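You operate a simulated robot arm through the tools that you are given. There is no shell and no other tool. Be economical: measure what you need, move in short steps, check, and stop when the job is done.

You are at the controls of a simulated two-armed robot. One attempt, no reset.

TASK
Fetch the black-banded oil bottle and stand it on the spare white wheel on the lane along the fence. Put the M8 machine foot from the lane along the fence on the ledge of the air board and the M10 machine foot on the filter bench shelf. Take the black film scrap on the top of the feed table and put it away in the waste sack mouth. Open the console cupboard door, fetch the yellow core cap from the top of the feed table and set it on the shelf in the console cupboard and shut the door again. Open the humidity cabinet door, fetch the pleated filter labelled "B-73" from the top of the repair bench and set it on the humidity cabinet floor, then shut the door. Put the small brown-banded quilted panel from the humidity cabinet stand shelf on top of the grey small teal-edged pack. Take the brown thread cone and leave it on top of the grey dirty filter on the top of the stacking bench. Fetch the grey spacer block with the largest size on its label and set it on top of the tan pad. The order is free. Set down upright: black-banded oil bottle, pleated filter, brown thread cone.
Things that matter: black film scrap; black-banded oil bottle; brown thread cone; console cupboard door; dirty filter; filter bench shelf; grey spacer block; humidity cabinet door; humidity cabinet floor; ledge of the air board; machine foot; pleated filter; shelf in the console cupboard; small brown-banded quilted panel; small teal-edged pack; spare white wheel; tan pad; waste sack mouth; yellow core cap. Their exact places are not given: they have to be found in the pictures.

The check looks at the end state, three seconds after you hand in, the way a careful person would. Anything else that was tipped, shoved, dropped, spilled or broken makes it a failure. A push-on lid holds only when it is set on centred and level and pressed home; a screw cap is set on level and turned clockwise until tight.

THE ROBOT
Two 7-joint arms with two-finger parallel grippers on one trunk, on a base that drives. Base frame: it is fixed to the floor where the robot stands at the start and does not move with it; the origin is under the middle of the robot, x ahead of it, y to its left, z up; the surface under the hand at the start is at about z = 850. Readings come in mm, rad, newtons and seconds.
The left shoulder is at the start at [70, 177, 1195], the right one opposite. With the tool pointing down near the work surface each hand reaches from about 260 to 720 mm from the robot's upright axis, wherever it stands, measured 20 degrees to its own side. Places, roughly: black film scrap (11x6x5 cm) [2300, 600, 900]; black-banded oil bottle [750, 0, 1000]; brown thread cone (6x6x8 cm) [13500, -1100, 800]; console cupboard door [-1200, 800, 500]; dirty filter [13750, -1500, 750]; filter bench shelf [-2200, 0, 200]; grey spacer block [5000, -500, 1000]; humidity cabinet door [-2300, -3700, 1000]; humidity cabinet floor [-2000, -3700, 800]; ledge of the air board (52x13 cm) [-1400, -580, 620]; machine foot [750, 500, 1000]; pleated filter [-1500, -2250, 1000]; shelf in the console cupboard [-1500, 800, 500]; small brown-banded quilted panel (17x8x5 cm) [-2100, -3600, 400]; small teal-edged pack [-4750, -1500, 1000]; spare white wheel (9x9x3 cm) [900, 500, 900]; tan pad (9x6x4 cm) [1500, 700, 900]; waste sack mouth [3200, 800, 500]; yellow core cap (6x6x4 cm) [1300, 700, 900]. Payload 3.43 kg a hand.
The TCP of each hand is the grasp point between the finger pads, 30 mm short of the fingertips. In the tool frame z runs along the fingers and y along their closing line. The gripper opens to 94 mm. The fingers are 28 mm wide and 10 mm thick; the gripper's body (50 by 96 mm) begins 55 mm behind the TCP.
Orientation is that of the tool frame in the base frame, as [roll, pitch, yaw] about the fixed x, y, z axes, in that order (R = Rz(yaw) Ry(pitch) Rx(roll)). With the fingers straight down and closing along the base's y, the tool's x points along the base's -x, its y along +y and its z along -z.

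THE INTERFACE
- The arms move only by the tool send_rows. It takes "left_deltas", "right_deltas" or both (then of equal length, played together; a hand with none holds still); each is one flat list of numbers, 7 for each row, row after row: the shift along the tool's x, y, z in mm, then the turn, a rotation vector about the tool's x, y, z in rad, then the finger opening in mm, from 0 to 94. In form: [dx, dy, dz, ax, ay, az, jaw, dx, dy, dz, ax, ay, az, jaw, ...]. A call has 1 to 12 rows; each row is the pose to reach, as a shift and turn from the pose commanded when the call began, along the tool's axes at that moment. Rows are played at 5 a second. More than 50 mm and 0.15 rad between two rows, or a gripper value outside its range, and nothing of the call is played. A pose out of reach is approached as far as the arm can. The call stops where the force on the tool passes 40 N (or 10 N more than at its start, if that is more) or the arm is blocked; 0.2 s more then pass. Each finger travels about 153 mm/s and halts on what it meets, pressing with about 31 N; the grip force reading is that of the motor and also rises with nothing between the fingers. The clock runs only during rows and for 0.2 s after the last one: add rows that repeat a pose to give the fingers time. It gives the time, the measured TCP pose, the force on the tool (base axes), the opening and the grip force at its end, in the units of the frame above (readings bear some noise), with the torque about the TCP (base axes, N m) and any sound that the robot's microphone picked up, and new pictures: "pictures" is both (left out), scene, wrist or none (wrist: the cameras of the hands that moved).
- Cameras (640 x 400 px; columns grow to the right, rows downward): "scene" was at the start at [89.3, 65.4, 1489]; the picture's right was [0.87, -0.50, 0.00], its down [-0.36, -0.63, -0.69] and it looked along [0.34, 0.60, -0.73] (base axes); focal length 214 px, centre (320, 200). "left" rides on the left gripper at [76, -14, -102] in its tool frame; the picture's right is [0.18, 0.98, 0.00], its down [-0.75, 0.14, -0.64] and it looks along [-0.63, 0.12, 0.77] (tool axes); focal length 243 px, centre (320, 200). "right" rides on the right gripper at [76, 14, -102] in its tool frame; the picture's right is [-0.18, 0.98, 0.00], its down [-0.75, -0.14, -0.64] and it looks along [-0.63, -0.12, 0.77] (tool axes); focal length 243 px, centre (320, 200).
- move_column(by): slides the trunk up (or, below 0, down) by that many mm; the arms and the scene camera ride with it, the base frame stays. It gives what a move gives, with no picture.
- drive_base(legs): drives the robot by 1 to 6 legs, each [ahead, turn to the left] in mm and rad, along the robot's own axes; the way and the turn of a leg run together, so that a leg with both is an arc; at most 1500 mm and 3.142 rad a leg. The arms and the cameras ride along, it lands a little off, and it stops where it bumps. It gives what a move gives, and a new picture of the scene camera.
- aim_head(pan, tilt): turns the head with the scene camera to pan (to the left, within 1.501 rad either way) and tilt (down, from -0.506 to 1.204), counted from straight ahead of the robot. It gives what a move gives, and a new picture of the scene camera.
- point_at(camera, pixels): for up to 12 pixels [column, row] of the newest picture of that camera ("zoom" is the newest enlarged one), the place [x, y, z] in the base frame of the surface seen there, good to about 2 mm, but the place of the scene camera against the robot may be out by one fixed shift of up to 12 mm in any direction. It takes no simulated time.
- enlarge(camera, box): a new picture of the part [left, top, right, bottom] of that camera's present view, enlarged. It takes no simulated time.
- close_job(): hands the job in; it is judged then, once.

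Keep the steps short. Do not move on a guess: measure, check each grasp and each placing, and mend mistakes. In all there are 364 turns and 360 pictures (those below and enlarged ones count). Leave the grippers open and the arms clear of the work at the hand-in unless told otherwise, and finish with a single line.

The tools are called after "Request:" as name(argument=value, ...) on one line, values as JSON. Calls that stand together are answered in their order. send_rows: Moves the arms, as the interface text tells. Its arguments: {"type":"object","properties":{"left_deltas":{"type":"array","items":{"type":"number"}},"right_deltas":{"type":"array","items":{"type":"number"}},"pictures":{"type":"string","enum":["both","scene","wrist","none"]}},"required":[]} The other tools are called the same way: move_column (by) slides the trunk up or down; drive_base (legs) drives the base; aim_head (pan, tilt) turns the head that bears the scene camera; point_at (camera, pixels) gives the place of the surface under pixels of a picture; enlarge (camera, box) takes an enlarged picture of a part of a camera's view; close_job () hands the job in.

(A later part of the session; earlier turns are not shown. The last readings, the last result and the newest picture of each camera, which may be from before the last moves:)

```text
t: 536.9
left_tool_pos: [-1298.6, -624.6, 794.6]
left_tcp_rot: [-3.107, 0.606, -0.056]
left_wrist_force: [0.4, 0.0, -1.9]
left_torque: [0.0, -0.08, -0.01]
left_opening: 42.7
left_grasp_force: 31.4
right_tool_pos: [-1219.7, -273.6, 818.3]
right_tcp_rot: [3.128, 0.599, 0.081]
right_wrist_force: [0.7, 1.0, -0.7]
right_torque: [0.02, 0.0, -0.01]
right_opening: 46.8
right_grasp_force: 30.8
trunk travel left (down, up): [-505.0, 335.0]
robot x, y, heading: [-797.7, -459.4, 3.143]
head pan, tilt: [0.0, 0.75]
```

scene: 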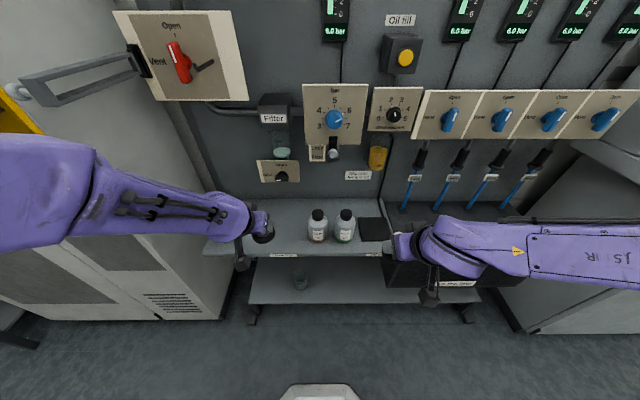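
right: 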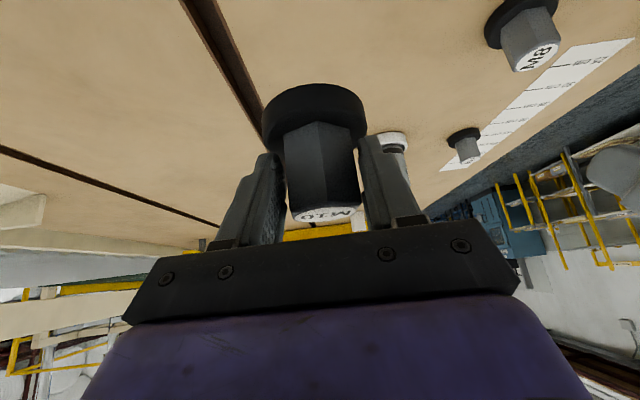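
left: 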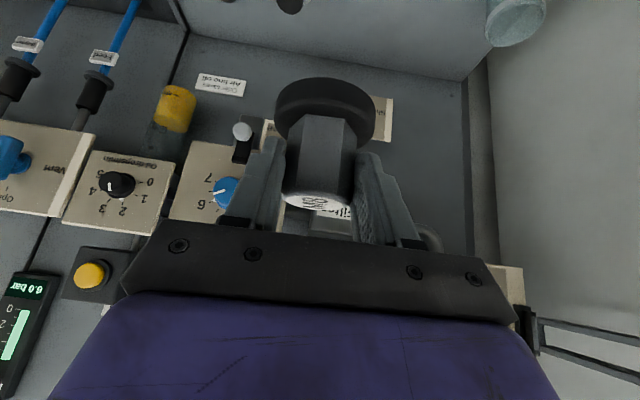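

Request:
send_rows(left_deltas=[-39, 7, 27, 0, 0, 0, 15, -78.5, 14.3, 53.9, 0, 0, 0, 15, -57, 15.4, 84, 0, 0, 0, 15, -36, 16.4, 114, 0, 0, 0, 15, -15.8, 17.4, 144.3, 0, 0, 0, 15, -15.8, 17.4, 144.3, 0, 0, 0, 15], pictures="wrist")

```text
t: 538.3
left_tool_pos: [-1393.6, -631.1, 686.4]
left_tcp_rot: [-3.107, 0.607, -0.055]
left_wrist_force: [0.3, 0.4, -0.5]
left_torque: [0.0, 0.0, 0.0]
left_opening: 42.9
left_grasp_force: 31.1
right_tool_pos: [-1217.8, -274.3, 818.6]
right_tcp_rot: [3.127, 0.601, 0.08]
right_wrist_force: [0.2, -0.3, -0.5]
right_torque: [0.01, -0.03, -0.01]
right_opening: 46.7
right_grasp_force: 30.8
trunk travel left (down, up): [-505.0, 335.0]
robot x, y, heading: [-799.1, -464.6, 3.143]
head pan, tilt: [0.0, 0.75]
```

left: 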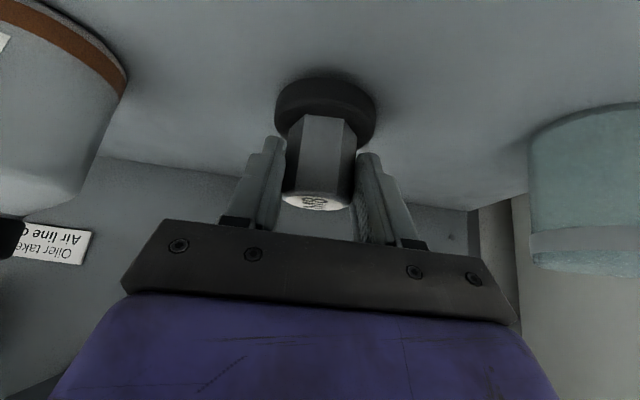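

Request:
send_rows(left_deltas=[2.8, 0, 4.1, 0, 0, 0, 15, 5.1, 0, 7.4, 0, 0, 0, 15, 6.8, 0, 9.9, 0, 0, 0, 15, 8, 0, 11.5, 0, 0, 0, 15, 9.1, 0, 13.1, 0, 0, 0, 15, 10.2, 0, 14.8, 0, 0, 0, 15, 11.4, 0, 16.4, 0, 0, 0, 15, 12.5, 0, 18, 0, 0, 0, 15], pictures="none")

```text
t: 539.6
left_tool_pos: [-1395.4, -629.4, 676.0]
left_tcp_rot: [-3.104, 0.626, -0.054]
left_wrist_force: [0.6, -0.1, 19.5]
left_torque: [-0.37, 0.02, -0.04]
left_opening: 43.2
left_grasp_force: 31.1
right_tool_pos: [-1216.1, -274.8, 818.8]
right_tcp_rot: [3.128, 0.603, 0.083]
right_wrist_force: [-0.3, -0.4, -1.4]
right_torque: [0.01, -0.05, 0.03]
right_opening: 46.7
right_grasp_force: 30.9
trunk travel left (down, up): [-505.0, 335.0]
robot x, y, heading: [-798.0, -461.2, 3.141]
head pan, tilt: [0.0, 0.75]
stopped in row 6 (left hand): the force on the tool passed its limit at 42 N (the readings are from after the stop); the commanded pose is now the measured one
```

Request:
send_rows(left_deltas=[-1, 0, -1.5, 0, 0, 0, 20, -1, 0, -1.5, 0, 0, 0, 60, -1, 0, -1.5, 0, 0, 0, 80, -1, 0, -1.5, 0, 0, 0, 80, -1, 0, -40, 0, 0, 0, 80, -1, 0, -85, 0, 0, 0, 80, -1, 0, -130, 0, 0, 0, 80], pictures="wrist")

```text
t: 541.2
left_tool_pos: [-1321.2, -639.1, 780.6]
left_tcp_rot: [-3.106, 0.617, -0.054]
left_wrist_force: [0.2, 0.6, 0.0]
left_torque: [0.0, 0.02, -0.01]
left_opening: 80.2
left_grasp_force: 0.0
right_tool_pos: [-1218.1, -273.6, 819.6]
right_tcp_rot: [3.127, 0.602, 0.083]
right_wrist_force: [0.3, -0.7, -1.3]
right_torque: [0.05, -0.04, -0.01]
right_opening: 46.7
right_grasp_force: 30.7
trunk travel left (down, up): [-505.0, 335.0]
robot x, y, heading: [-796.7, -462.0, 3.136]
head pan, tilt: [0.0, 0.75]
```

left: 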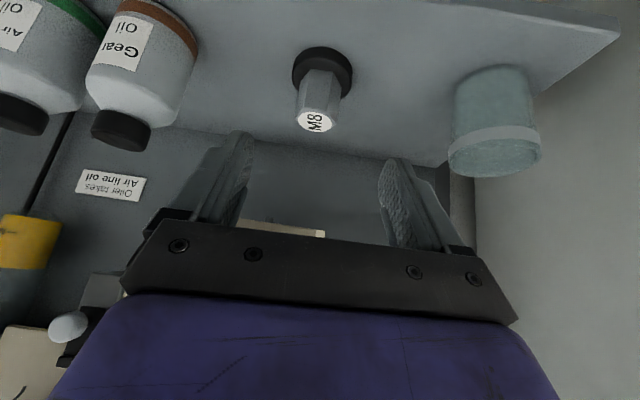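

Request:
drive_base(legs=[[-450, 0], [0, -1.571], [1500, 0], [620, 0], [0, 1.571], [900, 0]])

Request:
move_column(by=200)

Request:
aim_head(pan=0.3, tilt=0.4)

```text
t: 566.0
left_tool_pos: [-1776.4, 1465.1, 779.5]
left_tcp_rot: [-3.106, 0.615, -0.055]
left_wrist_force: [-0.1, 0.5, 0.2]
left_torque: [-0.01, 0.0, 0.01]
left_opening: 80.2
left_grasp_force: 0.0
right_tool_pos: [-1671.9, 1829.8, 818.2]
right_tcp_rot: [3.126, 0.6, 0.083]
right_wrist_force: [-0.8, -0.1, -1.0]
right_torque: [0.03, -0.04, -0.01]
right_opening: 45.6
right_grasp_force: 30.7
trunk travel left (down, up): [-505.0, 335.0]
robot x, y, heading: [-1253.2, 1644.7, 3.141]
head pan, tilt: [0.0, 0.75]
```

scene: 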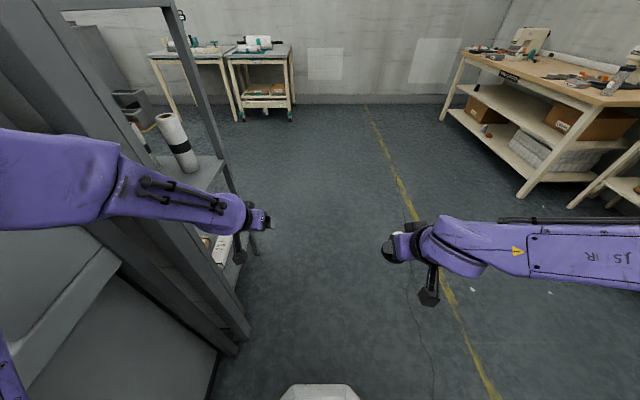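

```text
t: 568.1
left_tool_pos: [-1776.6, 1465.7, 979.2]
left_tcp_rot: [-3.105, 0.614, -0.054]
left_wrist_force: [0.1, -0.8, -0.9]
left_torque: [-0.01, -0.01, 0.01]
left_opening: 80.0
left_grasp_force: 0.0
right_tool_pos: [-1673.2, 1831.4, 1018.5]
right_tcp_rot: [3.129, 0.602, 0.081]
right_wrist_force: [-0.1, -0.7, -1.7]
right_torque: [0.0, -0.03, 0.01]
right_opening: 45.6
right_grasp_force: 31.1
trunk travel left (down, up): [-705.0, 135.0]
robot x, y, heading: [-1253.5, 1638.9, 3.135]
head pan, tilt: [0.0, 0.75]
```

```text
t: 569.0
left_tool_pos: [-1776.5, 1466.0, 979.0]
left_tcp_rot: [-3.103, 0.617, -0.055]
left_wrist_force: [-0.7, 1.1, -0.1]
left_torque: [0.03, 0.01, 0.01]
left_opening: 80.0
left_grasp_force: 0.0
right_tool_pos: [-1673.4, 1830.2, 1019.7]
right_tcp_rot: [3.128, 0.6, 0.081]
right_wrist_force: [0.1, -0.2, -1.4]
right_torque: [0.03, -0.04, -0.04]
right_opening: 45.7
right_grasp_force: 31.5
trunk travel left (down, up): [-705.0, 135.0]
robot x, y, heading: [-1252.6, 1640.6, 3.143]
head pan, tilt: [0.3, 0.4]
```

scene: 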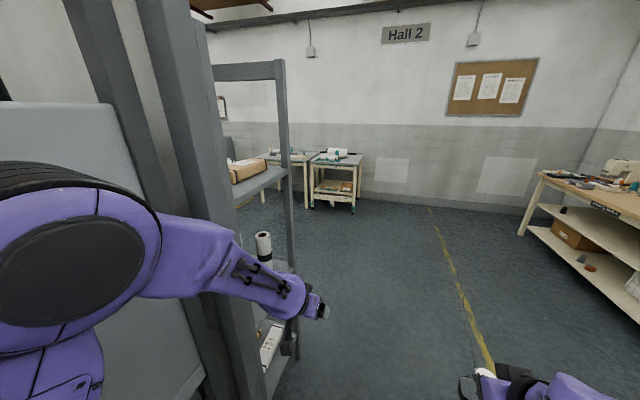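

Request:
drive_base(legs=[[1250, -0.02], [0, 1.2]])

Request:
aim_head(pan=0.3, tilt=0.5)

```text
t: 578.3
left_tool_pos: [-2547.2, 1114.8, 979.1]
left_tcp_rot: [-3.105, 0.615, 1.118]
left_wrist_force: [-0.7, -0.5, -0.3]
left_torque: [0.04, 0.0, -0.02]
left_opening: 79.9
left_grasp_force: 0.0
right_tool_pos: [-2841.8, 1350.5, 1017.9]
right_tcp_rot: [3.128, 0.6, 1.255]
right_wrist_force: [0.2, 0.8, -2.2]
right_torque: [0.04, -0.02, -0.01]
right_opening: 43.7
right_grasp_force: 31.4
trunk travel left (down, up): [-705.0, 135.0]
robot x, y, heading: [-2505.7, 1666.3, -1.98]
head pan, tilt: [0.3, 0.4]
```

scene: 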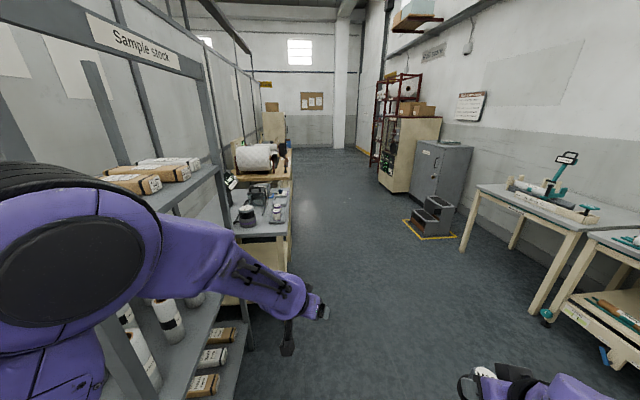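

```text
t: 578.9
left_tool_pos: [-2545.7, 1113.1, 979.8]
left_tcp_rot: [-3.104, 0.615, 1.119]
left_wrist_force: [-0.2, 0.7, -0.3]
left_torque: [0.0, -0.02, -0.03]
left_opening: 80.1
left_grasp_force: 0.0
right_tool_pos: [-2842.8, 1350.7, 1018.2]
right_tcp_rot: [3.127, 0.601, 1.254]
right_wrist_force: [0.2, 0.2, -0.5]
right_torque: [0.02, -0.05, -0.03]
right_opening: 43.7
right_grasp_force: 30.7
trunk travel left (down, up): [-705.0, 135.0]
robot x, y, heading: [-2508.1, 1664.0, -1.972]
head pan, tilt: [0.3, 0.499]
```

scene: 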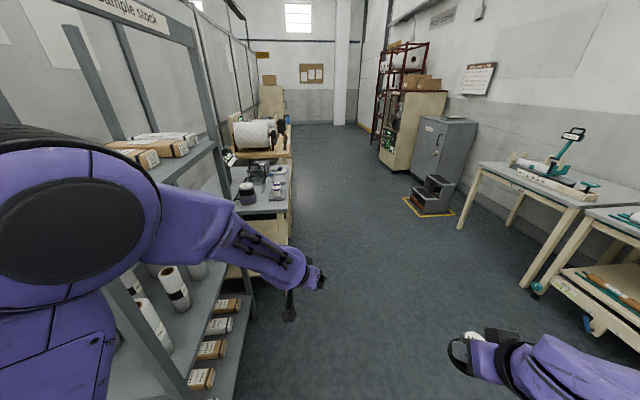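

Request:
point_at(camera="scene", pixels=[[270, 205], [285, 240], [260, 255], [270, 225], [290, 160], [250, 310], [270, 155], [250, 190], [275, 262], [410, 210]])

Request:
enlarge(camera="scene", box=[190, 100, 310, 300])

```text
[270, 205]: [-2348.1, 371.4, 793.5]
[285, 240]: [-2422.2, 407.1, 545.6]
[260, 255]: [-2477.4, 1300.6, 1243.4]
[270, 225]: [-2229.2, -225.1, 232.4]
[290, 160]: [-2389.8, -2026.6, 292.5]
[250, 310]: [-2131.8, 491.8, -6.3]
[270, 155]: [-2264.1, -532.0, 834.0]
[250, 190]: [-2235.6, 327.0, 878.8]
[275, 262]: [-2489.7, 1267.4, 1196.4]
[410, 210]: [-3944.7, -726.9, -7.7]
```

```text
2.00 times, centred on (250, 200) of scene
```

zoom: 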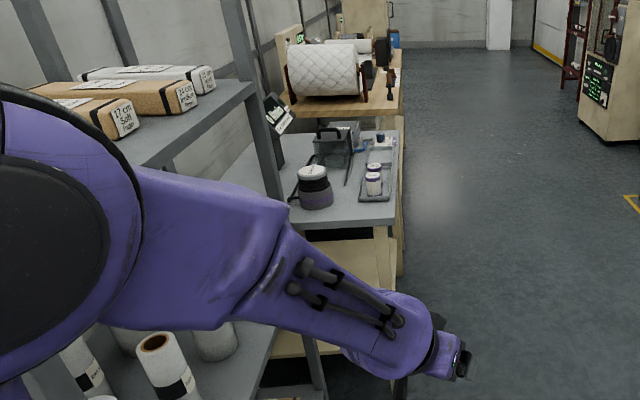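

Request:
drive_base(legs=[[0, -0.43], [650, 0], [0, 0.83], [1170, 0], [0, 1.571]])

Request:
aim_head(pan=0.0, tilt=0.8)

```text
t: 595.3
left_tool_pos: [-2463.4, 241.9, 979.6]
left_tcp_rot: [-3.107, 0.617, 3.094]
left_wrist_force: [-0.7, -0.2, 0.0]
left_torque: [0.01, 0.01, 0.0]
left_opening: 79.9
left_grasp_force: 0.0
right_tool_pos: [-2564.9, -123.9, 1019.1]
right_tcp_rot: [3.126, 0.602, -3.054]
right_wrist_force: [-0.4, 0.2, -1.2]
right_torque: [-0.01, -0.01, 0.02]
right_opening: 43.0
right_grasp_force: 30.6
trunk travel left (down, up): [-705.0, 135.0]
robot x, y, heading: [-2986.5, 63.7, 0.004]
head pan, tilt: [0.3, 0.499]
```

scene: 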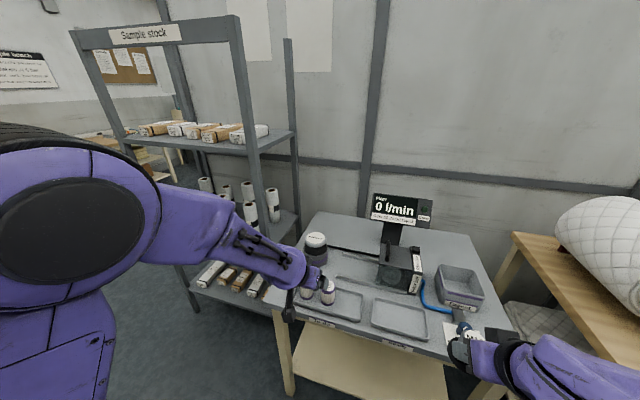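

```text
t: 596.1
left_tool_pos: [-2462.8, 241.6, 978.4]
left_tcp_rot: [-3.104, 0.616, 3.096]
left_wrist_force: [-0.2, 0.4, 0.2]
left_torque: [-0.01, 0.01, 0.01]
left_opening: 80.0
left_grasp_force: 0.2
right_tool_pos: [-2564.1, -123.6, 1018.5]
right_tcp_rot: [3.127, 0.598, -3.053]
right_wrist_force: [-0.2, 0.7, -0.5]
right_torque: [0.03, 0.0, 0.0]
right_opening: 42.9
right_grasp_force: 31.0
trunk travel left (down, up): [-705.0, 135.0]
robot x, y, heading: [-2986.3, 64.1, 0.004]
head pan, tilt: [0.0, 0.799]
```

scene: 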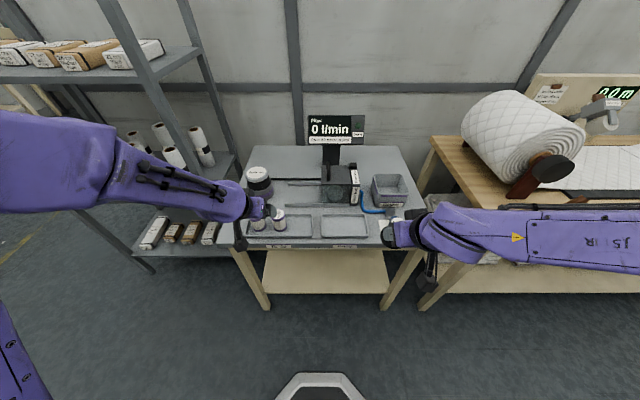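

Request:
point_at(camera="scene", pixels=[[325, 292], [325, 270], [265, 290], [388, 292], [325, 248], [240, 245], [405, 247], [370, 272], [262, 308], [388, 308]])

```text
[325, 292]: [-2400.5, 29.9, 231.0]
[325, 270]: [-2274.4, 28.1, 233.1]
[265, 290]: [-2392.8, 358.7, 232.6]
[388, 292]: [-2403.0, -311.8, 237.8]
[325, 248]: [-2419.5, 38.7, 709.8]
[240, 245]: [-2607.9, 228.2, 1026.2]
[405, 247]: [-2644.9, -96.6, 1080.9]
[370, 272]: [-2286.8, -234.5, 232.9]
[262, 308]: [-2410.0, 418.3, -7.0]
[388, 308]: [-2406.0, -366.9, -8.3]
```

Request:
send_rows(left_deltas=[16, 18, -36, 0, 0, 0, 80, 32, 37, -72, 0, 0, 0, 80, 48, 56, -108, 0, 0, 0, 80, 63, 74, -145, 0, 0, 0, 80], pictures="none")

Request:
move_column(by=-400)

Request:
move_column(by=-285)

```text
t: 597.1
left_tool_pos: [-2520.4, 304.5, 984.5]
left_tcp_rot: [-3.105, 0.618, 3.095]
left_wrist_force: [-0.4, -0.1, 0.8]
left_torque: [0.0, 0.03, 0.0]
left_opening: 80.1
left_grasp_force: 0.0
left hand out of reach, approached as far as the arm can: row 2, 3, 4
right_tool_pos: [-2564.1, -122.8, 1019.4]
right_tcp_rot: [3.128, 0.601, -3.052]
right_wrist_force: [0.2, -0.3, -1.0]
right_torque: [0.01, 0.0, 0.05]
right_opening: 42.6
right_grasp_force: 30.9
trunk travel left (down, up): [-705.0, 135.0]
robot x, y, heading: [-2987.1, 60.5, 0.002]
head pan, tilt: [0.0, 0.799]
```

```text
t: 601.0
left_tool_pos: [-2519.3, 303.9, 585.6]
left_tcp_rot: [-3.105, 0.615, 3.094]
left_wrist_force: [-0.2, 0.0, 0.7]
left_torque: [-0.02, 0.01, 0.01]
left_opening: 80.1
left_grasp_force: 0.1
right_tool_pos: [-2564.8, -123.5, 618.9]
right_tcp_rot: [3.127, 0.604, -3.053]
right_wrist_force: [-0.4, 0.2, -1.6]
right_torque: [0.0, 0.04, 0.01]
right_opening: 42.9
right_grasp_force: 30.5
trunk travel left (down, up): [-305.0, 535.0]
robot x, y, heading: [-2988.1, 60.1, 0.003]
head pan, tilt: [0.0, 0.799]
```

```text
t: 603.8
left_tool_pos: [-2520.6, 303.1, 299.1]
left_tcp_rot: [-3.106, 0.616, 3.095]
left_wrist_force: [-0.9, 0.3, 0.0]
left_torque: [-0.05, -0.03, 0.0]
left_opening: 80.0
left_grasp_force: 0.0
right_tool_pos: [-2563.9, -123.6, 332.8]
right_tcp_rot: [3.127, 0.603, -3.052]
right_wrist_force: [-0.5, 0.7, -0.8]
right_torque: [-0.01, 0.0, -0.03]
right_opening: 42.8
right_grasp_force: 30.3
trunk travel left (down, up): [-20.0, 820.0]
robot x, y, heading: [-2984.9, 63.9, 0.003]
head pan, tilt: [0.0, 0.799]
```

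Request:
drive_base(legs=[[60, 0]])

Request:
send_rows(right_deltas=[-33, 4, 22.6, 0, 0, 0, 15, -66, 9, 45, 0, 0, 0, 15, -99, 13, 68, 0, 0, 0, 15, -132, 18, 91, 0, 0, 0, 15, -164.5, 22, 113.3, 0, 0, 0, 15, -150, 22, 134, 0, 0, 0, 15, -150, 22, 134, 0, 0, 0, 15], pictures="wrist")

```text
t: 604.8
left_tool_pos: [-2458.2, 304.3, 299.1]
left_tcp_rot: [-3.105, 0.616, 3.093]
left_wrist_force: [0.5, 0.8, -0.1]
left_torque: [0.0, -0.03, -0.03]
left_opening: 80.0
left_grasp_force: 0.1
right_tool_pos: [-2503.3, -123.7, 334.6]
right_tcp_rot: [3.129, 0.602, -3.053]
right_wrist_force: [0.9, 0.9, -1.4]
right_torque: [0.0, 0.04, -0.03]
right_opening: 43.0
right_grasp_force: 31.2
trunk travel left (down, up): [-20.0, 820.0]
robot x, y, heading: [-2927.7, 66.1, 0.008]
head pan, tilt: [0.0, 0.799]
```

scene: 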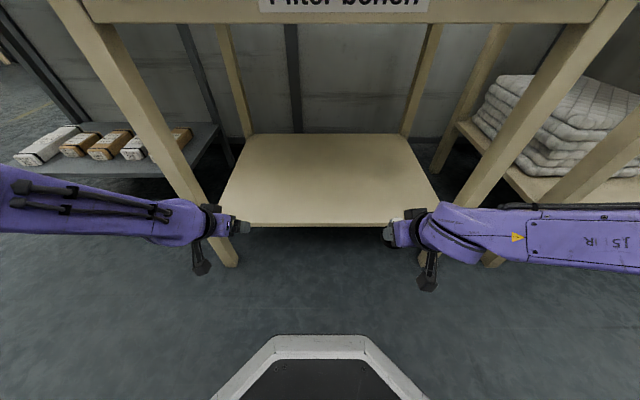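

```text
t: 606.4
left_tool_pos: [-2459.5, 303.4, 297.7]
left_tcp_rot: [-3.105, 0.617, 3.093]
left_wrist_force: [0.1, -0.6, -0.3]
left_torque: [-0.01, 0.02, -0.04]
left_opening: 80.0
left_grasp_force: 0.1
right_tool_pos: [-2306.9, -80.8, 307.9]
right_tcp_rot: [3.128, 0.6, -3.053]
right_wrist_force: [-0.3, 0.2, -1.2]
right_torque: [0.02, 0.05, -0.04]
right_opening: 42.7
right_grasp_force: 31.6
trunk travel left (down, up): [-20.0, 820.0]
robot x, y, heading: [-2923.8, 61.4, 0.002]
head pan, tilt: [0.0, 0.799]
```

right: 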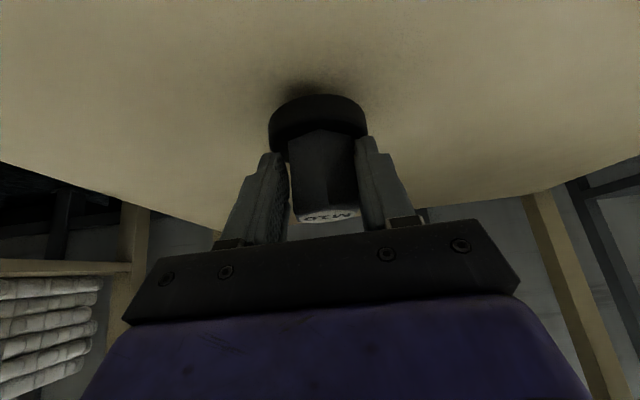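

"Filter bench" is labelled; shelf below the foot. Lower to contact.

Request:
send_rows(right_deltas=[2.8, 0, 4.1, 0, 0, 0, 15, 5.1, 0, 7.4, 0, 0, 0, 15, 6.8, 0, 9.9, 0, 0, 0, 15, 8, 0, 11.5, 0, 0, 0, 15, 9.1, 0, 13.1, 0, 0, 0, 15, 10.2, 0, 14.8, 0, 0, 0, 15, 11.4, 0, 16.4, 0, 0, 0, 15, 12.5, 0, 18, 0, 0, 0, 15], pictures="none")

```text
t: 608.2
left_tool_pos: [-2459.1, 302.8, 302.1]
left_tcp_rot: [-3.104, 0.62, 3.093]
left_wrist_force: [-0.1, 0.5, 1.1]
left_torque: [-0.01, 0.0, -0.01]
left_opening: 79.9
left_grasp_force: 0.0
right_tool_pos: [-2307.2, -80.3, 290.6]
right_tcp_rot: [3.126, 0.606, -3.053]
right_wrist_force: [-5.9, -1.6, 18.1]
right_torque: [-0.4, -0.49, -0.15]
right_opening: 42.8
right_grasp_force: 31.2
trunk travel left (down, up): [-20.0, 820.0]
robot x, y, heading: [-2927.5, 61.3, 0.003]
head pan, tilt: [0.0, 0.799]
```

Request:
send_rows(right_deltas=[-2.5, 0, -3.5, 0, 0, 0, 20, -2.5, 0, -3.5, 0, 0, 0, 60, -2.5, 0, -3.5, 0, 0, 0, 80, -2.5, 0, -3.5, 0, 0, 0, 80, -2, 0, -40, 0, 0, 0, 80, -2, 0, -85, 0, 0, 0, 80, 30, 0, -120, 0, 0, 0, 80, 70, 0, -140, 0, 0, 0, 80], pictures="wrist")

```text
t: 610.0
left_tool_pos: [-2459.6, 302.8, 298.0]
left_tcp_rot: [-3.105, 0.616, 3.093]
left_wrist_force: [-0.3, 0.2, 0.0]
left_torque: [0.02, 0.01, -0.01]
left_opening: 80.1
left_grasp_force: 0.0
right_tool_pos: [-2445.2, -96.6, 362.3]
right_tcp_rot: [3.127, 0.601, -3.052]
right_wrist_force: [-1.3, -0.2, 1.7]
right_torque: [0.03, -0.01, 0.0]
right_opening: 79.9
right_grasp_force: 0.1
trunk travel left (down, up): [-20.0, 820.0]
robot x, y, heading: [-2925.9, 63.8, 0.003]
head pan, tilt: [0.0, 0.799]
```

right: 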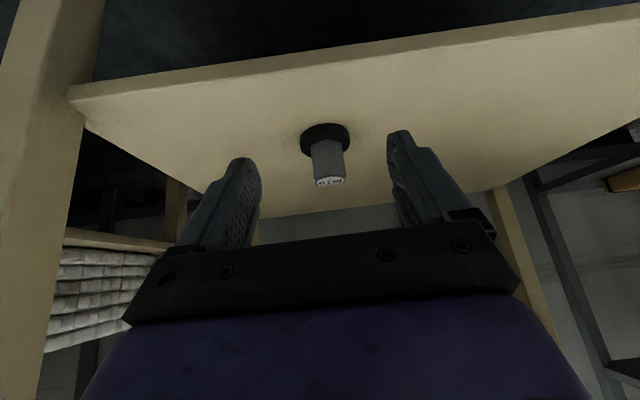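

Request:
drive_base(legs=[[-120, 0]])

Request:
move_column(by=400)

Request:
move_column(by=285)

Request:
send_rows(right_deltas=[0, 0, 0, 0, 0.12, 0, 94, 0, 0, 0, 0, 0.24, 0, 94, 0, 0, 0, 0, 0.36, 0, 94, 0, 0, 0, 0, 0.48, 0, 94, 0, 0, 0, 0, 0.6, 0, 94], left_deltas=[0, 0, 0, 0, 0.12, 0, 94, 0, 0, 0, 0, 0.24, 0, 94, 0, 0, 0, 0, 0.36, 0, 94, 0, 0, 0, 0, 0.48, 0, 94, 0, 0, 0, 0, 0.61, 0, 94], pictures="none")

Request:
drive_base(legs=[[0, -1.571], [1500, 0], [600, 0]])

Request:
aim_head(pan=0.6, tilt=0.4)

```text
t: 611.2
left_tool_pos: [-2579.7, 303.2, 298.9]
left_tcp_rot: [-3.106, 0.617, 3.093]
left_wrist_force: [0.3, -0.6, 0.1]
left_torque: [0.0, 0.02, 0.02]
left_opening: 80.1
left_grasp_force: 0.0
right_tool_pos: [-2565.4, -96.7, 362.5]
right_tcp_rot: [3.129, 0.601, -3.052]
right_wrist_force: [0.1, -0.3, 1.2]
right_torque: [-0.03, -0.01, 0.03]
right_opening: 79.9
right_grasp_force: 0.1
trunk travel left (down, up): [-20.0, 820.0]
robot x, y, heading: [-3047.2, 60.9, -0.001]
head pan, tilt: [0.0, 0.799]
```

scene: 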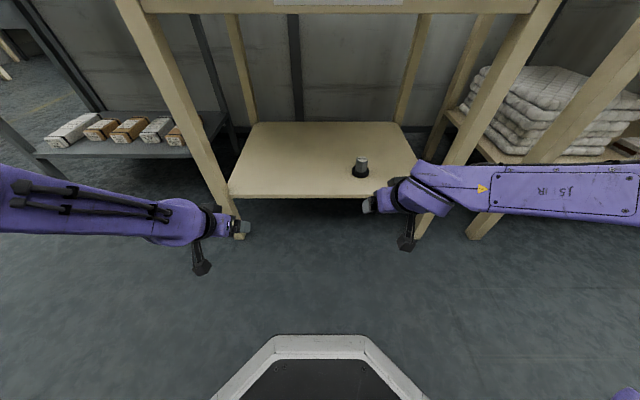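

```text
t: 615.1
left_tool_pos: [-2579.0, 303.6, 699.2]
left_tcp_rot: [-3.103, 0.616, 3.094]
left_wrist_force: [0.8, -0.1, 0.2]
left_torque: [0.03, 0.03, 0.01]
left_opening: 80.4
left_grasp_force: 0.0
right_tool_pos: [-2563.3, -95.9, 762.6]
right_tcp_rot: [3.127, 0.601, -3.053]
right_wrist_force: [0.1, -0.7, 0.6]
right_torque: [0.04, 0.0, 0.01]
right_opening: 80.0
right_grasp_force: 0.0
trunk travel left (down, up): [-420.0, 420.0]
robot x, y, heading: [-3045.3, 62.7, 0.007]
head pan, tilt: [0.0, 0.799]
```

```text
t: 618.0
left_tool_pos: [-2578.5, 302.2, 984.2]
left_tcp_rot: [-3.105, 0.616, 3.094]
left_wrist_force: [-0.7, 0.9, 0.0]
left_torque: [0.03, 0.02, -0.01]
left_opening: 80.2
left_grasp_force: 0.0
right_tool_pos: [-2564.6, -96.0, 1047.5]
right_tcp_rot: [3.128, 0.601, -3.052]
right_wrist_force: [0.2, 0.1, 0.1]
right_torque: [0.0, 0.02, -0.01]
right_opening: 80.2
right_grasp_force: 0.0
trunk travel left (down, up): [-705.0, 135.0]
robot x, y, heading: [-3041.5, 60.7, 0.004]
head pan, tilt: [0.0, 0.799]
```

```text
t: 619.2
left_tool_pos: [-2577.6, 303.9, 983.5]
left_tcp_rot: [-3.112, 0.003, 3.073]
left_wrist_force: [-0.3, -0.5, -0.1]
left_torque: [-0.01, 0.01, 0.0]
left_opening: 94.1
left_grasp_force: 0.0
right_tool_pos: [-2562.7, -95.4, 1046.7]
right_tcp_rot: [3.129, -0.003, -3.043]
right_wrist_force: [-0.2, 0.1, 1.1]
right_torque: [-0.02, 0.01, 0.03]
right_opening: 93.8
right_grasp_force: 0.1
trunk travel left (down, up): [-705.0, 135.0]
robot x, y, heading: [-3044.3, 61.5, 0.003]
head pan, tilt: [0.0, 0.799]
```

```text
t: 633.4
left_tool_pos: [-2835.3, -2503.7, 984.4]
left_tcp_rot: [-3.111, 0.007, 1.482]
left_wrist_force: [0.3, 0.7, 0.7]
left_torque: [-0.01, 0.03, -0.01]
left_opening: 94.3
left_grasp_force: 0.2
right_tool_pos: [-3235.1, -2509.8, 1047.9]
right_tcp_rot: [3.129, 0.002, 1.648]
right_wrist_force: [-0.1, 0.0, -0.3]
right_torque: [0.01, -0.01, 0.02]
right_opening: 94.0
right_grasp_force: 0.0
trunk travel left (down, up): [-705.0, 135.0]
robot x, y, heading: [-3067.7, -2033.8, -1.586]
head pan, tilt: [0.0, 0.799]
```

scene: 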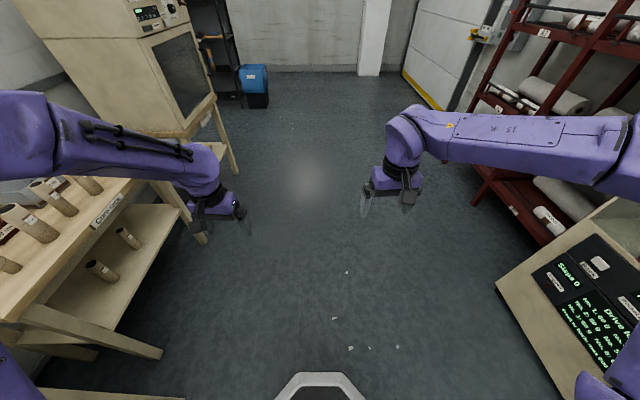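

```text
t: 634.4
left_tool_pos: [-2834.6, -2503.0, 984.0]
left_tcp_rot: [-3.112, 0.006, 1.482]
left_wrist_force: [-0.3, 0.0, -0.2]
left_torque: [0.0, -0.01, 0.01]
left_opening: 93.8
left_grasp_force: 0.0
right_tool_pos: [-3234.3, -2509.2, 1047.3]
right_tcp_rot: [3.129, 0.002, 1.648]
right_wrist_force: [-0.3, 0.4, 0.0]
right_torque: [0.01, 0.0, 0.0]
right_opening: 94.0
right_grasp_force: 0.1
trunk travel left (down, up): [-705.0, 135.0]
robot x, y, heading: [-3067.2, -2033.7, -1.586]
head pan, tilt: [0.6, 0.4]
```

scene: 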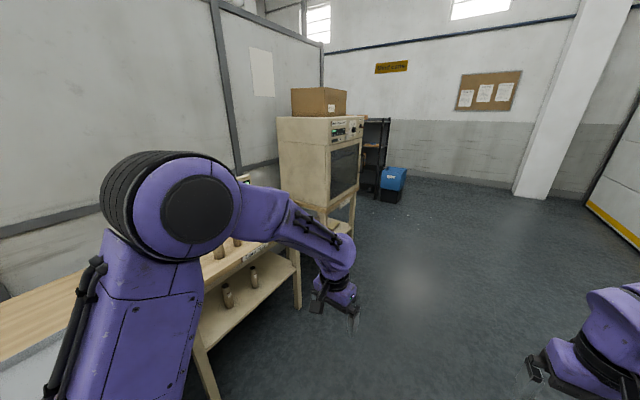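

Request:
enlarge(camera="scene", box=[200, 80, 400, 320])

Request:
point_at(camera="scene", pixels=[[330, 175], [358, 170], [330, 205], [345, 165], [335, 150], [300, 165], [340, 228], [350, 240], [357, 150], [297, 300]])

```text
1.67 times, centred on (300, 200) of scene
```

zoom: 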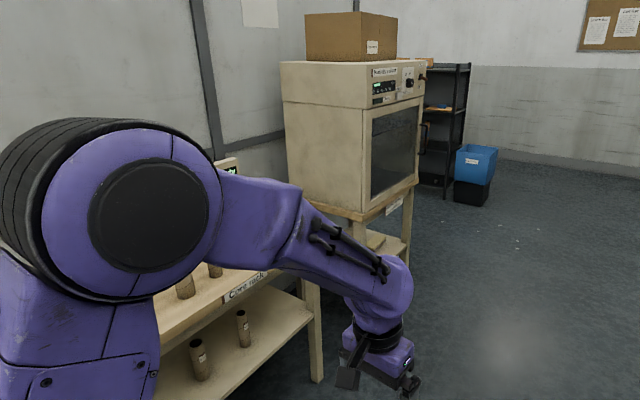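

```text
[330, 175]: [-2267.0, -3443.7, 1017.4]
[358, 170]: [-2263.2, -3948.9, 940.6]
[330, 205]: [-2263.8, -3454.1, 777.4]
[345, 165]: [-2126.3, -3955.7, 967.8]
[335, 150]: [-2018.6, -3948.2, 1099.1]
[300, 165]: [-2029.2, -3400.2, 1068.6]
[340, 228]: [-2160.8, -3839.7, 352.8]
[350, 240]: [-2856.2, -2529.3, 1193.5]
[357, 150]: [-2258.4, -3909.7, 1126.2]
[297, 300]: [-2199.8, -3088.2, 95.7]
```

Request:
drive_base(legs=[[1500, 0.01], [320, 0], [0, 1.571], [150, 0]])

Request:
aim_head(pan=0.0, tilt=0.6)

```text
t: 648.3
left_tool_pos: [-2471.6, -3604.6, 985.3]
left_tcp_rot: [-3.112, 0.006, 3.073]
left_wrist_force: [-0.9, 0.8, 0.5]
left_torque: [0.0, -0.01, 0.01]
left_opening: 93.7
left_grasp_force: 0.1
right_tool_pos: [-2456.5, -4005.8, 1048.6]
right_tcp_rot: [3.13, 0.002, -3.042]
right_wrist_force: [-0.8, -0.1, -0.7]
right_torque: [-0.02, -0.03, 0.04]
right_opening: 93.8
right_grasp_force: 0.1
trunk travel left (down, up): [-705.0, 135.0]
robot x, y, heading: [-2937.2, -3846.0, 0.003]
head pan, tilt: [0.6, 0.4]
```

scene: 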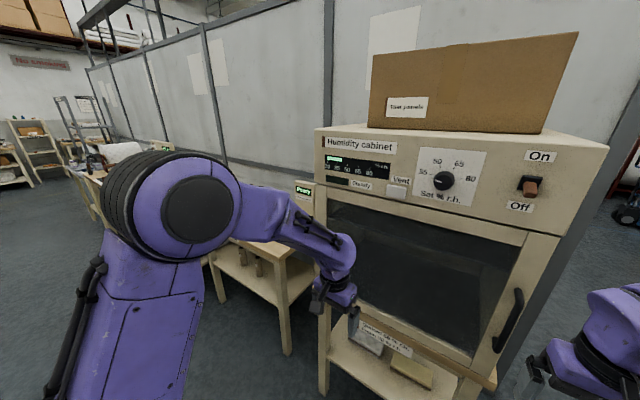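

```text
t: 649.3
left_tool_pos: [-2470.9, -3605.4, 984.5]
left_tcp_rot: [-3.112, 0.007, 3.073]
left_wrist_force: [-0.1, -0.3, 0.3]
left_torque: [0.0, -0.02, -0.01]
left_opening: 93.9
left_grasp_force: 0.1
right_tool_pos: [-2456.5, -4006.9, 1047.2]
right_tcp_rot: [3.129, 0.001, -3.043]
right_wrist_force: [-0.1, 0.1, 0.1]
right_torque: [0.01, -0.02, -0.06]
right_opening: 94.1
right_grasp_force: 0.0
trunk travel left (down, up): [-705.0, 135.0]
robot x, y, heading: [-2935.6, -3846.6, -0.001]
head pan, tilt: [0.0, 0.6]
```

scene: 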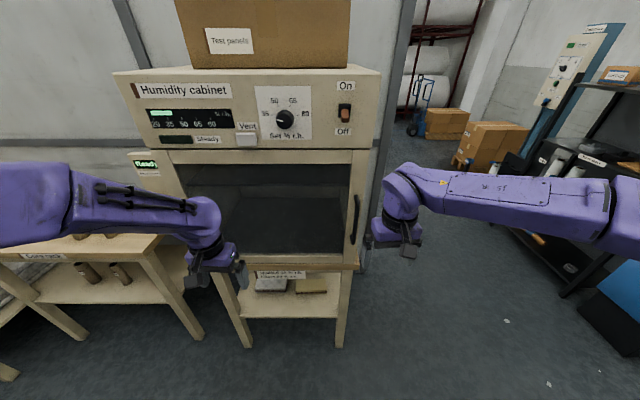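

Request:
point_at(camera="scene", pixels=[[356, 215], [356, 200], [354, 235], [345, 215], [270, 284], [311, 284], [300, 288], [324, 284], [350, 250], [195, 250], [440, 160], [500, 280]])

Request:
enlarge(camera="scene", box=[230, 180, 390, 340])

```text
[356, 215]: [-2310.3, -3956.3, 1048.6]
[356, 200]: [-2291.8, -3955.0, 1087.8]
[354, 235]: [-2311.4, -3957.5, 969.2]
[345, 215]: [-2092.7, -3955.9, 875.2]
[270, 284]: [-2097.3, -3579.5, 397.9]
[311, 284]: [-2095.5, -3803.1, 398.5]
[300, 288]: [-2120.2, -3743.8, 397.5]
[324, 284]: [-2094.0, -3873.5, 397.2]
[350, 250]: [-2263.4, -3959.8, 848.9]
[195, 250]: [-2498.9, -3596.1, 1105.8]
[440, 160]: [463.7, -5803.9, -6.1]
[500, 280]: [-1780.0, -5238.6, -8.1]
```

```text
2.50 times, centred on (310, 260) of scene
```

zoom: 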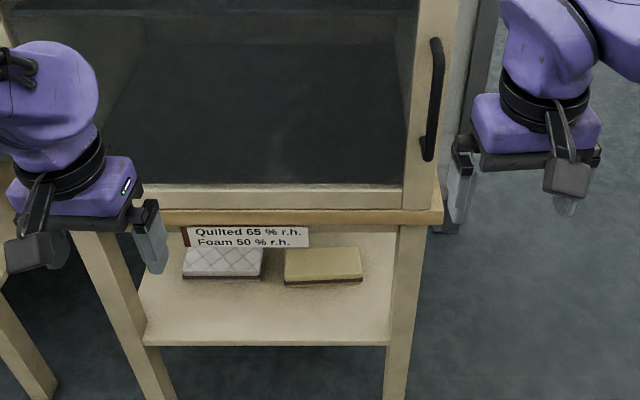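

Request:
send_rows(left_deltas=[21, 34, -11, 0, 0, 0, 94, 42, 68, -22, 0, 0, 0, 94, 62, 102, -33, 0, 0, 0, 94, 83, 136, -44, 0, 0, 0, 94, 104, 171, -55, 0, 0, 0, 94, 125, 205, -66, 0, 0, 0, 94, 145, 239, -78, 0, 0, 0, 94, 166, 273, -89, 0, 0, 0, 94, 187, 307, -100, 0, 0, 0, 94], right_deltas=[0, 0, 0, 0, -0.133, 0, 94, 0, 0, 0, 0, -0.267, 0, 94, 0, 0, 0, 0, -0.4, 0, 94, 0, 0, 0, 0, -0.533, 0, 94, 0, 0, 0, 0, -0.667, 0, 94, 0, 0, 0, 0, -0.8, 0, 94, 0, 0, 0, 0, -0.933, 0, 94, 0, 0, 0, 0, -1.067, 0, 94, 0, 0, 0, 0, -1.2, 0, 94], pictures="none")

```text
t: 651.3
left_tool_pos: [-2636.5, -3281.7, 1073.6]
left_tcp_rot: [-3.11, 0.006, 3.075]
left_wrist_force: [-0.4, 0.4, 0.6]
left_torque: [0.0, 0.03, 0.02]
left_opening: 93.8
left_grasp_force: 0.0
right_tool_pos: [-2446.2, -4001.9, 1047.8]
right_tcp_rot: [3.108, 1.199, -3.075]
right_wrist_force: [0.8, 0.6, -0.1]
right_torque: [-0.03, 0.01, -0.01]
right_opening: 93.7
right_grasp_force: 0.1
right hand out of reach, approached as far as the arm can: row 9
trunk travel left (down, up): [-705.0, 135.0]
robot x, y, heading: [-2934.3, -3846.9, 0.0]
head pan, tilt: [0.0, 0.6]
```

Request:
send_rows(right_deltas=[-7, 18, 35, 0, 0, 0, 94, -15, 35.7, 70, 0, 0, 0, 94, -22, 35.7, 105, 0, 0, 0, 94, -29.6, 35.7, 139.5, 0, 0, 0, 94], pictures="wrist")

```text
t: 652.3
left_tool_pos: [-2636.4, -3283.5, 1072.6]
left_tcp_rot: [-3.11, 0.005, 3.074]
left_wrist_force: [0.1, 0.4, -0.1]
left_torque: [-0.01, -0.02, -0.02]
left_opening: 94.2
left_grasp_force: 0.1
right_tool_pos: [-2309.7, -3952.4, 1023.6]
right_tcp_rot: [3.11, 1.201, -3.072]
right_wrist_force: [0.9, 0.9, -0.7]
right_torque: [0.03, 0.01, -0.02]
right_opening: 93.7
right_grasp_force: 0.0
trunk travel left (down, up): [-705.0, 135.0]
robot x, y, heading: [-2937.1, -3847.7, 0.009]
head pan, tilt: [0.0, 0.6]
```

right: 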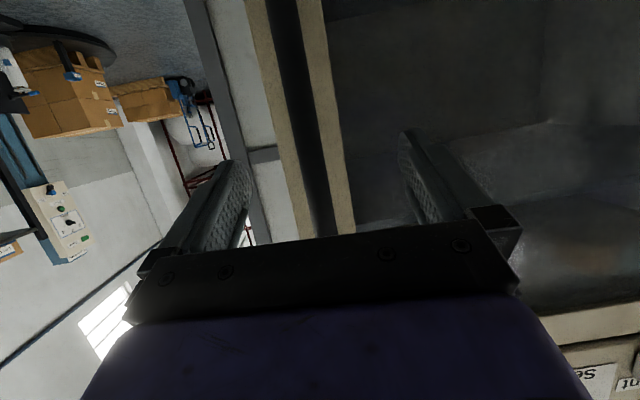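

Request:
send_rows(right_deltas=[0, 0, 0, 0, 0, 0, 40, 0, 0, 0, 0, 0, 0, 5, 0, 0, 0, 0, 0, 0, 5, 5.8, 2.7, -15, 0.028, 0, 0.011, 5, 11.6, 5.8, -29.9, 0.056, 0, 0.022, 5, 17.4, 9.4, -44.8, 0.084, 0, 0.033, 5, 23.2, 13.5, -59.5, 0.112, 0, 0.044, 5, 28.8, 18, -74.1, 0.14, 0, 0.054, 5, 34.5, 23.1, -88.6, 0.168, 0, 0.065, 5, 40, 28.5, -102.9, 0.196, 0, 0.076, 5, 45.6, 34.4, -117, 0.224, 0, 0.087, 5, 51, 40.7, -131, 0.252, 0, 0.098, 5], pictures="none")

```text
t: 654.9
left_tool_pos: [-2636.9, -3280.1, 1070.8]
left_tcp_rot: [-3.111, 0.005, 3.075]
left_wrist_force: [-0.8, 0.8, 0.2]
left_torque: [0.0, 0.0, 0.0]
left_opening: 94.2
left_grasp_force: 0.1
right_tool_pos: [-2452.4, -3920.9, 1025.1]
right_tcp_rot: [3.121, 1.199, 2.95]
right_wrist_force: [5.4, 18.3, -1.9]
right_torque: [-0.86, -0.25, 0.28]
right_opening: 13.4
right_grasp_force: 45.3
trunk travel left (down, up): [-705.0, 135.0]
robot x, y, heading: [-2934.1, -3847.4, 0.007]
head pan, tilt: [0.0, 0.6]
```

Request:
send_rows(right_deltas=[0, 0, 0, 0, 0, 0, 50, 0, 0, 0, 0, 0, 0, 94, 0, 0, 0, 0, 0, 0, 94], pictures="none")

Request:
drive_base(legs=[[-200, 0]])

Request:
point_at(camera="scene", pixels=[[360, 200], [350, 200], [345, 215], [365, 215], [340, 180]])

```text
t: 655.7
left_tool_pos: [-2637.4, -3285.2, 1075.4]
left_tcp_rot: [-3.114, 0.007, 3.072]
left_wrist_force: [-0.4, -0.7, 0.1]
left_torque: [0.02, 0.03, -0.02]
left_opening: 94.1
left_grasp_force: 0.0
right_tool_pos: [-2452.9, -3927.4, 1024.4]
right_tcp_rot: [3.105, 1.198, 2.935]
right_wrist_force: [0.6, -0.5, -1.2]
right_torque: [-0.01, 0.01, 0.01]
right_opening: 94.0
right_grasp_force: 0.1
trunk travel left (down, up): [-705.0, 135.0]
robot x, y, heading: [-2938.1, -3847.8, 0.002]
head pan, tilt: [0.0, 0.6]
```

```text
t: 657.3
left_tool_pos: [-2839.2, -3283.9, 1074.2]
left_tcp_rot: [-3.113, 0.005, 3.075]
left_wrist_force: [-0.2, -0.5, 0.7]
left_torque: [0.0, -0.02, -0.01]
left_opening: 93.8
left_grasp_force: 0.1
right_tool_pos: [-2654.2, -3926.6, 1025.5]
right_tcp_rot: [3.11, 1.198, 2.942]
right_wrist_force: [0.1, -0.5, 0.0]
right_torque: [0.02, -0.01, -0.01]
right_opening: 94.2
right_grasp_force: 0.0
trunk travel left (down, up): [-705.0, 135.0]
robot x, y, heading: [-3135.5, -3848.6, 0.006]
head pan, tilt: [0.0, 0.6]
```

scene: 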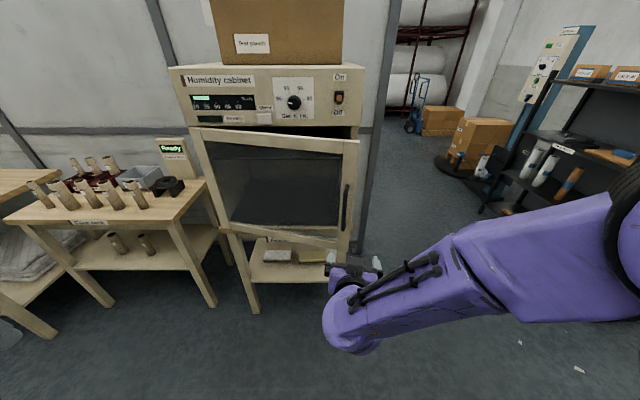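

```text
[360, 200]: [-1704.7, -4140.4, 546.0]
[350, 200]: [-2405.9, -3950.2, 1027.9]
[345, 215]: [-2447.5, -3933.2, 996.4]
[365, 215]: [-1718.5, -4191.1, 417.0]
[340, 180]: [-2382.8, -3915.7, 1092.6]
```

Request:
send_rows(right_deltas=[-15, 8, 37, 0, 0, 0, 94, -29, 16, 75, 0, 0, 0, 94, -44, 24, 112, 0, 0, 0, 94, -58, 32, 150, 0, 0, 0, 94, -73, 40.6, 187, 0, 0, 0, 94, -73, 40.6, 187, 0, 0, 0, 40, -73, 40.6, 187, 0, 0, 0, 5, -73, 40.6, 187, 0, 0, 0, 5, -67.1, 46.4, 171.3, 0.028, 0, 0.011, 5, -61.1, 51.3, 156.2, 0.056, 0, 0.022, 5, -55.2, 56.1, 141.1, 0.084, 0, 0.033, 5, -49.5, 61.1, 126.3, 0.112, 0, 0.044, 5], pictures="none")

```text
t: 659.9
left_tool_pos: [-2842.7, -3288.9, 1078.7]
left_tcp_rot: [-3.116, 0.009, 3.078]
left_wrist_force: [-0.3, 0.1, 0.0]
left_torque: [0.02, 0.0, 0.0]
left_opening: 94.2
left_grasp_force: 0.0
right_tool_pos: [-2513.4, -3894.2, 1026.5]
right_tcp_rot: [3.101, 1.196, 2.808]
right_wrist_force: [-13.5, -27.3, -5.6]
right_torque: [-1.52, 0.21, -0.24]
right_opening: 13.9
right_grasp_force: 44.9
trunk travel left (down, up): [-705.0, 135.0]
robot x, y, heading: [-3137.0, -3848.5, 0.007]
head pan, tilt: [0.0, 0.6]
```

Request:
send_rows(right_deltas=[5.6, -0.3, -14.2, 0.028, 0, 0.011, 5, 11.3, 1.7, -28.7, 0.056, 0, 0.022, 5, 17.1, 5, -43.4, 0.084, 0, 0.033, 5, 22.9, 9, -58.2, 0.112, 0, 0.044, 5, 28.7, 13.6, -72.9, 0.14, 0, 0.055, 5, 34.4, 18.3, -87.3, 0.167, 0, 0.066, 5, 40, 23.6, -101.6, 0.195, 0, 0.077, 5, 45.6, 29.9, -115.9, 0.223, 0, 0.088, 5, 51.2, 36.3, -130, 0.251, 0, 0.099, 5, 56.6, 42.8, -143.8, 0.279, 0, 0.11, 5, 61.9, 49.4, -157.2, 0.307, 0, 0.121, 5, 67.2, 57.1, -170.7, 0.335, 0, 0.132, 5], pictures="scene")

```text
t: 661.7
left_tool_pos: [-2834.4, -3279.4, 1069.5]
left_tcp_rot: [-3.107, 0.002, 3.077]
left_wrist_force: [-0.7, 0.0, -0.3]
left_torque: [0.03, -0.01, -0.02]
left_opening: 94.1
left_grasp_force: 0.1
right_tool_pos: [-2594.2, -3842.3, 1026.7]
right_tcp_rot: [3.042, 1.13, 2.504]
right_wrist_force: [25.9, 36.3, -16.1]
right_torque: [-0.79, 1.38, 0.62]
right_opening: 15.0
right_grasp_force: 44.9
trunk travel left (down, up): [-705.0, 135.0]
robot x, y, heading: [-3138.9, -3849.0, 0.019]
head pan, tilt: [0.0, 0.6]
stopped in row 8 (right hand): the force on the tool passed its limit at 43 N (the readings are from after the stop); the commanded pose is now the measured one
```

scene: 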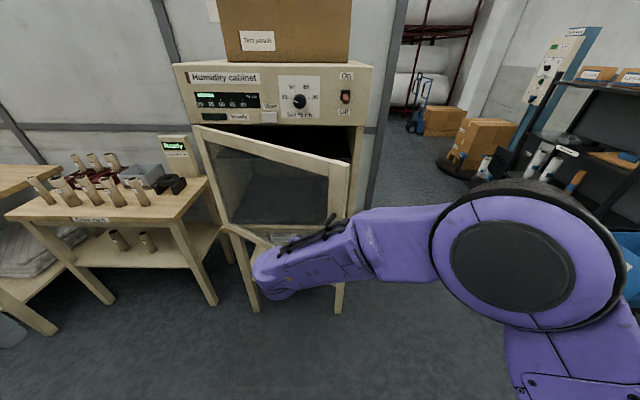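

Request:
send_rows(right_deltas=[0, 0, 0, 0, 0, 0, 50, 0, 0, 0, 0, 0, 0, 94, 0, 0, -48, 0, 0, 0, 60, 0, 0, -95, 0, 0, 0, 20, 2, -40, -75, -0.108, 0, -0.051, 0, 4, -80, -50, -0.217, 0, -0.102, 0, 5, -118, -25, -0.325, 0, -0.154, 0, 7, -152, 0, -0.434, 0, -0.205, 0, 8.2, -184, 22.5, -0.542, 0, -0.256, 0], pictures="scene")

```text
t: 663.7
left_tool_pos: [-2837.3, -3289.7, 1075.7]
left_tcp_rot: [-3.116, 0.004, 3.076]
left_wrist_force: [-0.1, 0.0, -1.1]
left_torque: [-0.01, -0.01, 0.0]
left_opening: 94.2
left_grasp_force: 0.1
right_tool_pos: [-2654.1, -4010.7, 996.9]
right_tcp_rot: [3.037, 1.158, 3.076]
right_wrist_force: [0.1, 0.0, -0.1]
right_torque: [0.03, 0.03, 0.02]
right_opening: 0.1
right_grasp_force: 30.1
right hand out of reach, approached as far as the arm can: row 8, 9
trunk travel left (down, up): [-705.0, 135.0]
robot x, y, heading: [-3134.3, -3848.6, 0.009]
head pan, tilt: [0.0, 0.6]
```

scene: 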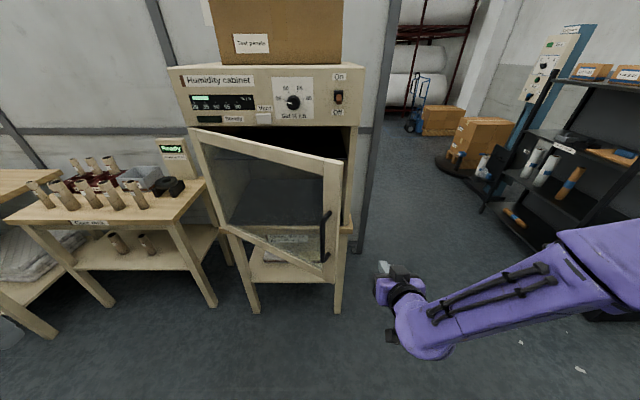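

Request:
point_at(camera="scene", pixels=[[338, 170], [335, 250], [340, 200], [215, 150], [200, 135]])

```text
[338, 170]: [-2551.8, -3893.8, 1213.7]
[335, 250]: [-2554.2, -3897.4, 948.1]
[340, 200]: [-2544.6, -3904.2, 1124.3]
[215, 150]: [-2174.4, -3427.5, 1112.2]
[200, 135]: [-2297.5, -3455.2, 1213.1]
```

Request:
send_rows(right_deltas=[-17.6, 10, 40, 0, 0, 0, 0, -35, 20, 80, 0, 0, 0, 0, -53, 30, 121, 0, 0, 0, 0, -70, 40, 161, 0, 0, 0, 0, -88, 50.5, 201, 0, 0, 0, 0, -87.8, 62.4, 200, 0, 0, 0, 0, -84.3, 71.9, 192, 0, 0, 0, 0, -80.1, 78.2, 182.6, 0, 0, 0, 0, -75.9, 84.6, 173, 0, 0, 0, 0, -71.7, 90.9, 163.4, 0, 0, 0, 0, -67.5, 98.2, 153.8, 0, 0, 0, 0, -63.7, 105.6, 145.1, 0, 0, 0, 0], pictures="scene")

```text
t: 666.3
left_tool_pos: [-2838.8, -3286.7, 1075.3]
left_tcp_rot: [-3.112, 0.006, 3.076]
left_wrist_force: [1.0, 0.5, -0.4]
left_torque: [-0.01, 0.0, -0.04]
left_opening: 94.4
left_grasp_force: 0.2
right_tool_pos: [-2500.2, -3895.5, 1005.3]
right_tcp_rot: [3.043, 1.167, 3.087]
right_wrist_force: [-0.4, 0.0, -0.8]
right_torque: [0.03, 0.01, 0.0]
right_opening: 0.1
right_grasp_force: 30.9
trunk travel left (down, up): [-705.0, 135.0]
robot x, y, heading: [-3137.3, -3849.0, 0.009]
head pan, tilt: [0.0, 0.6]
```

scene: 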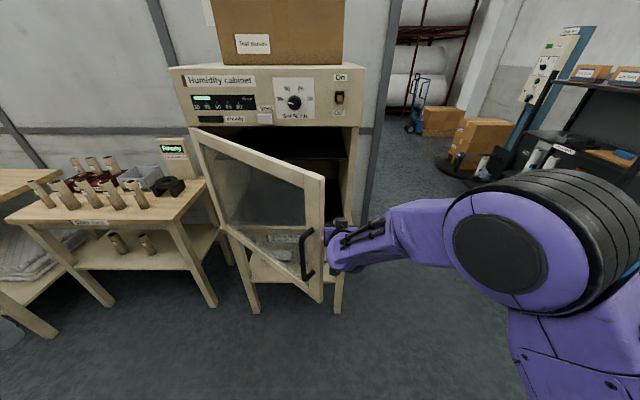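

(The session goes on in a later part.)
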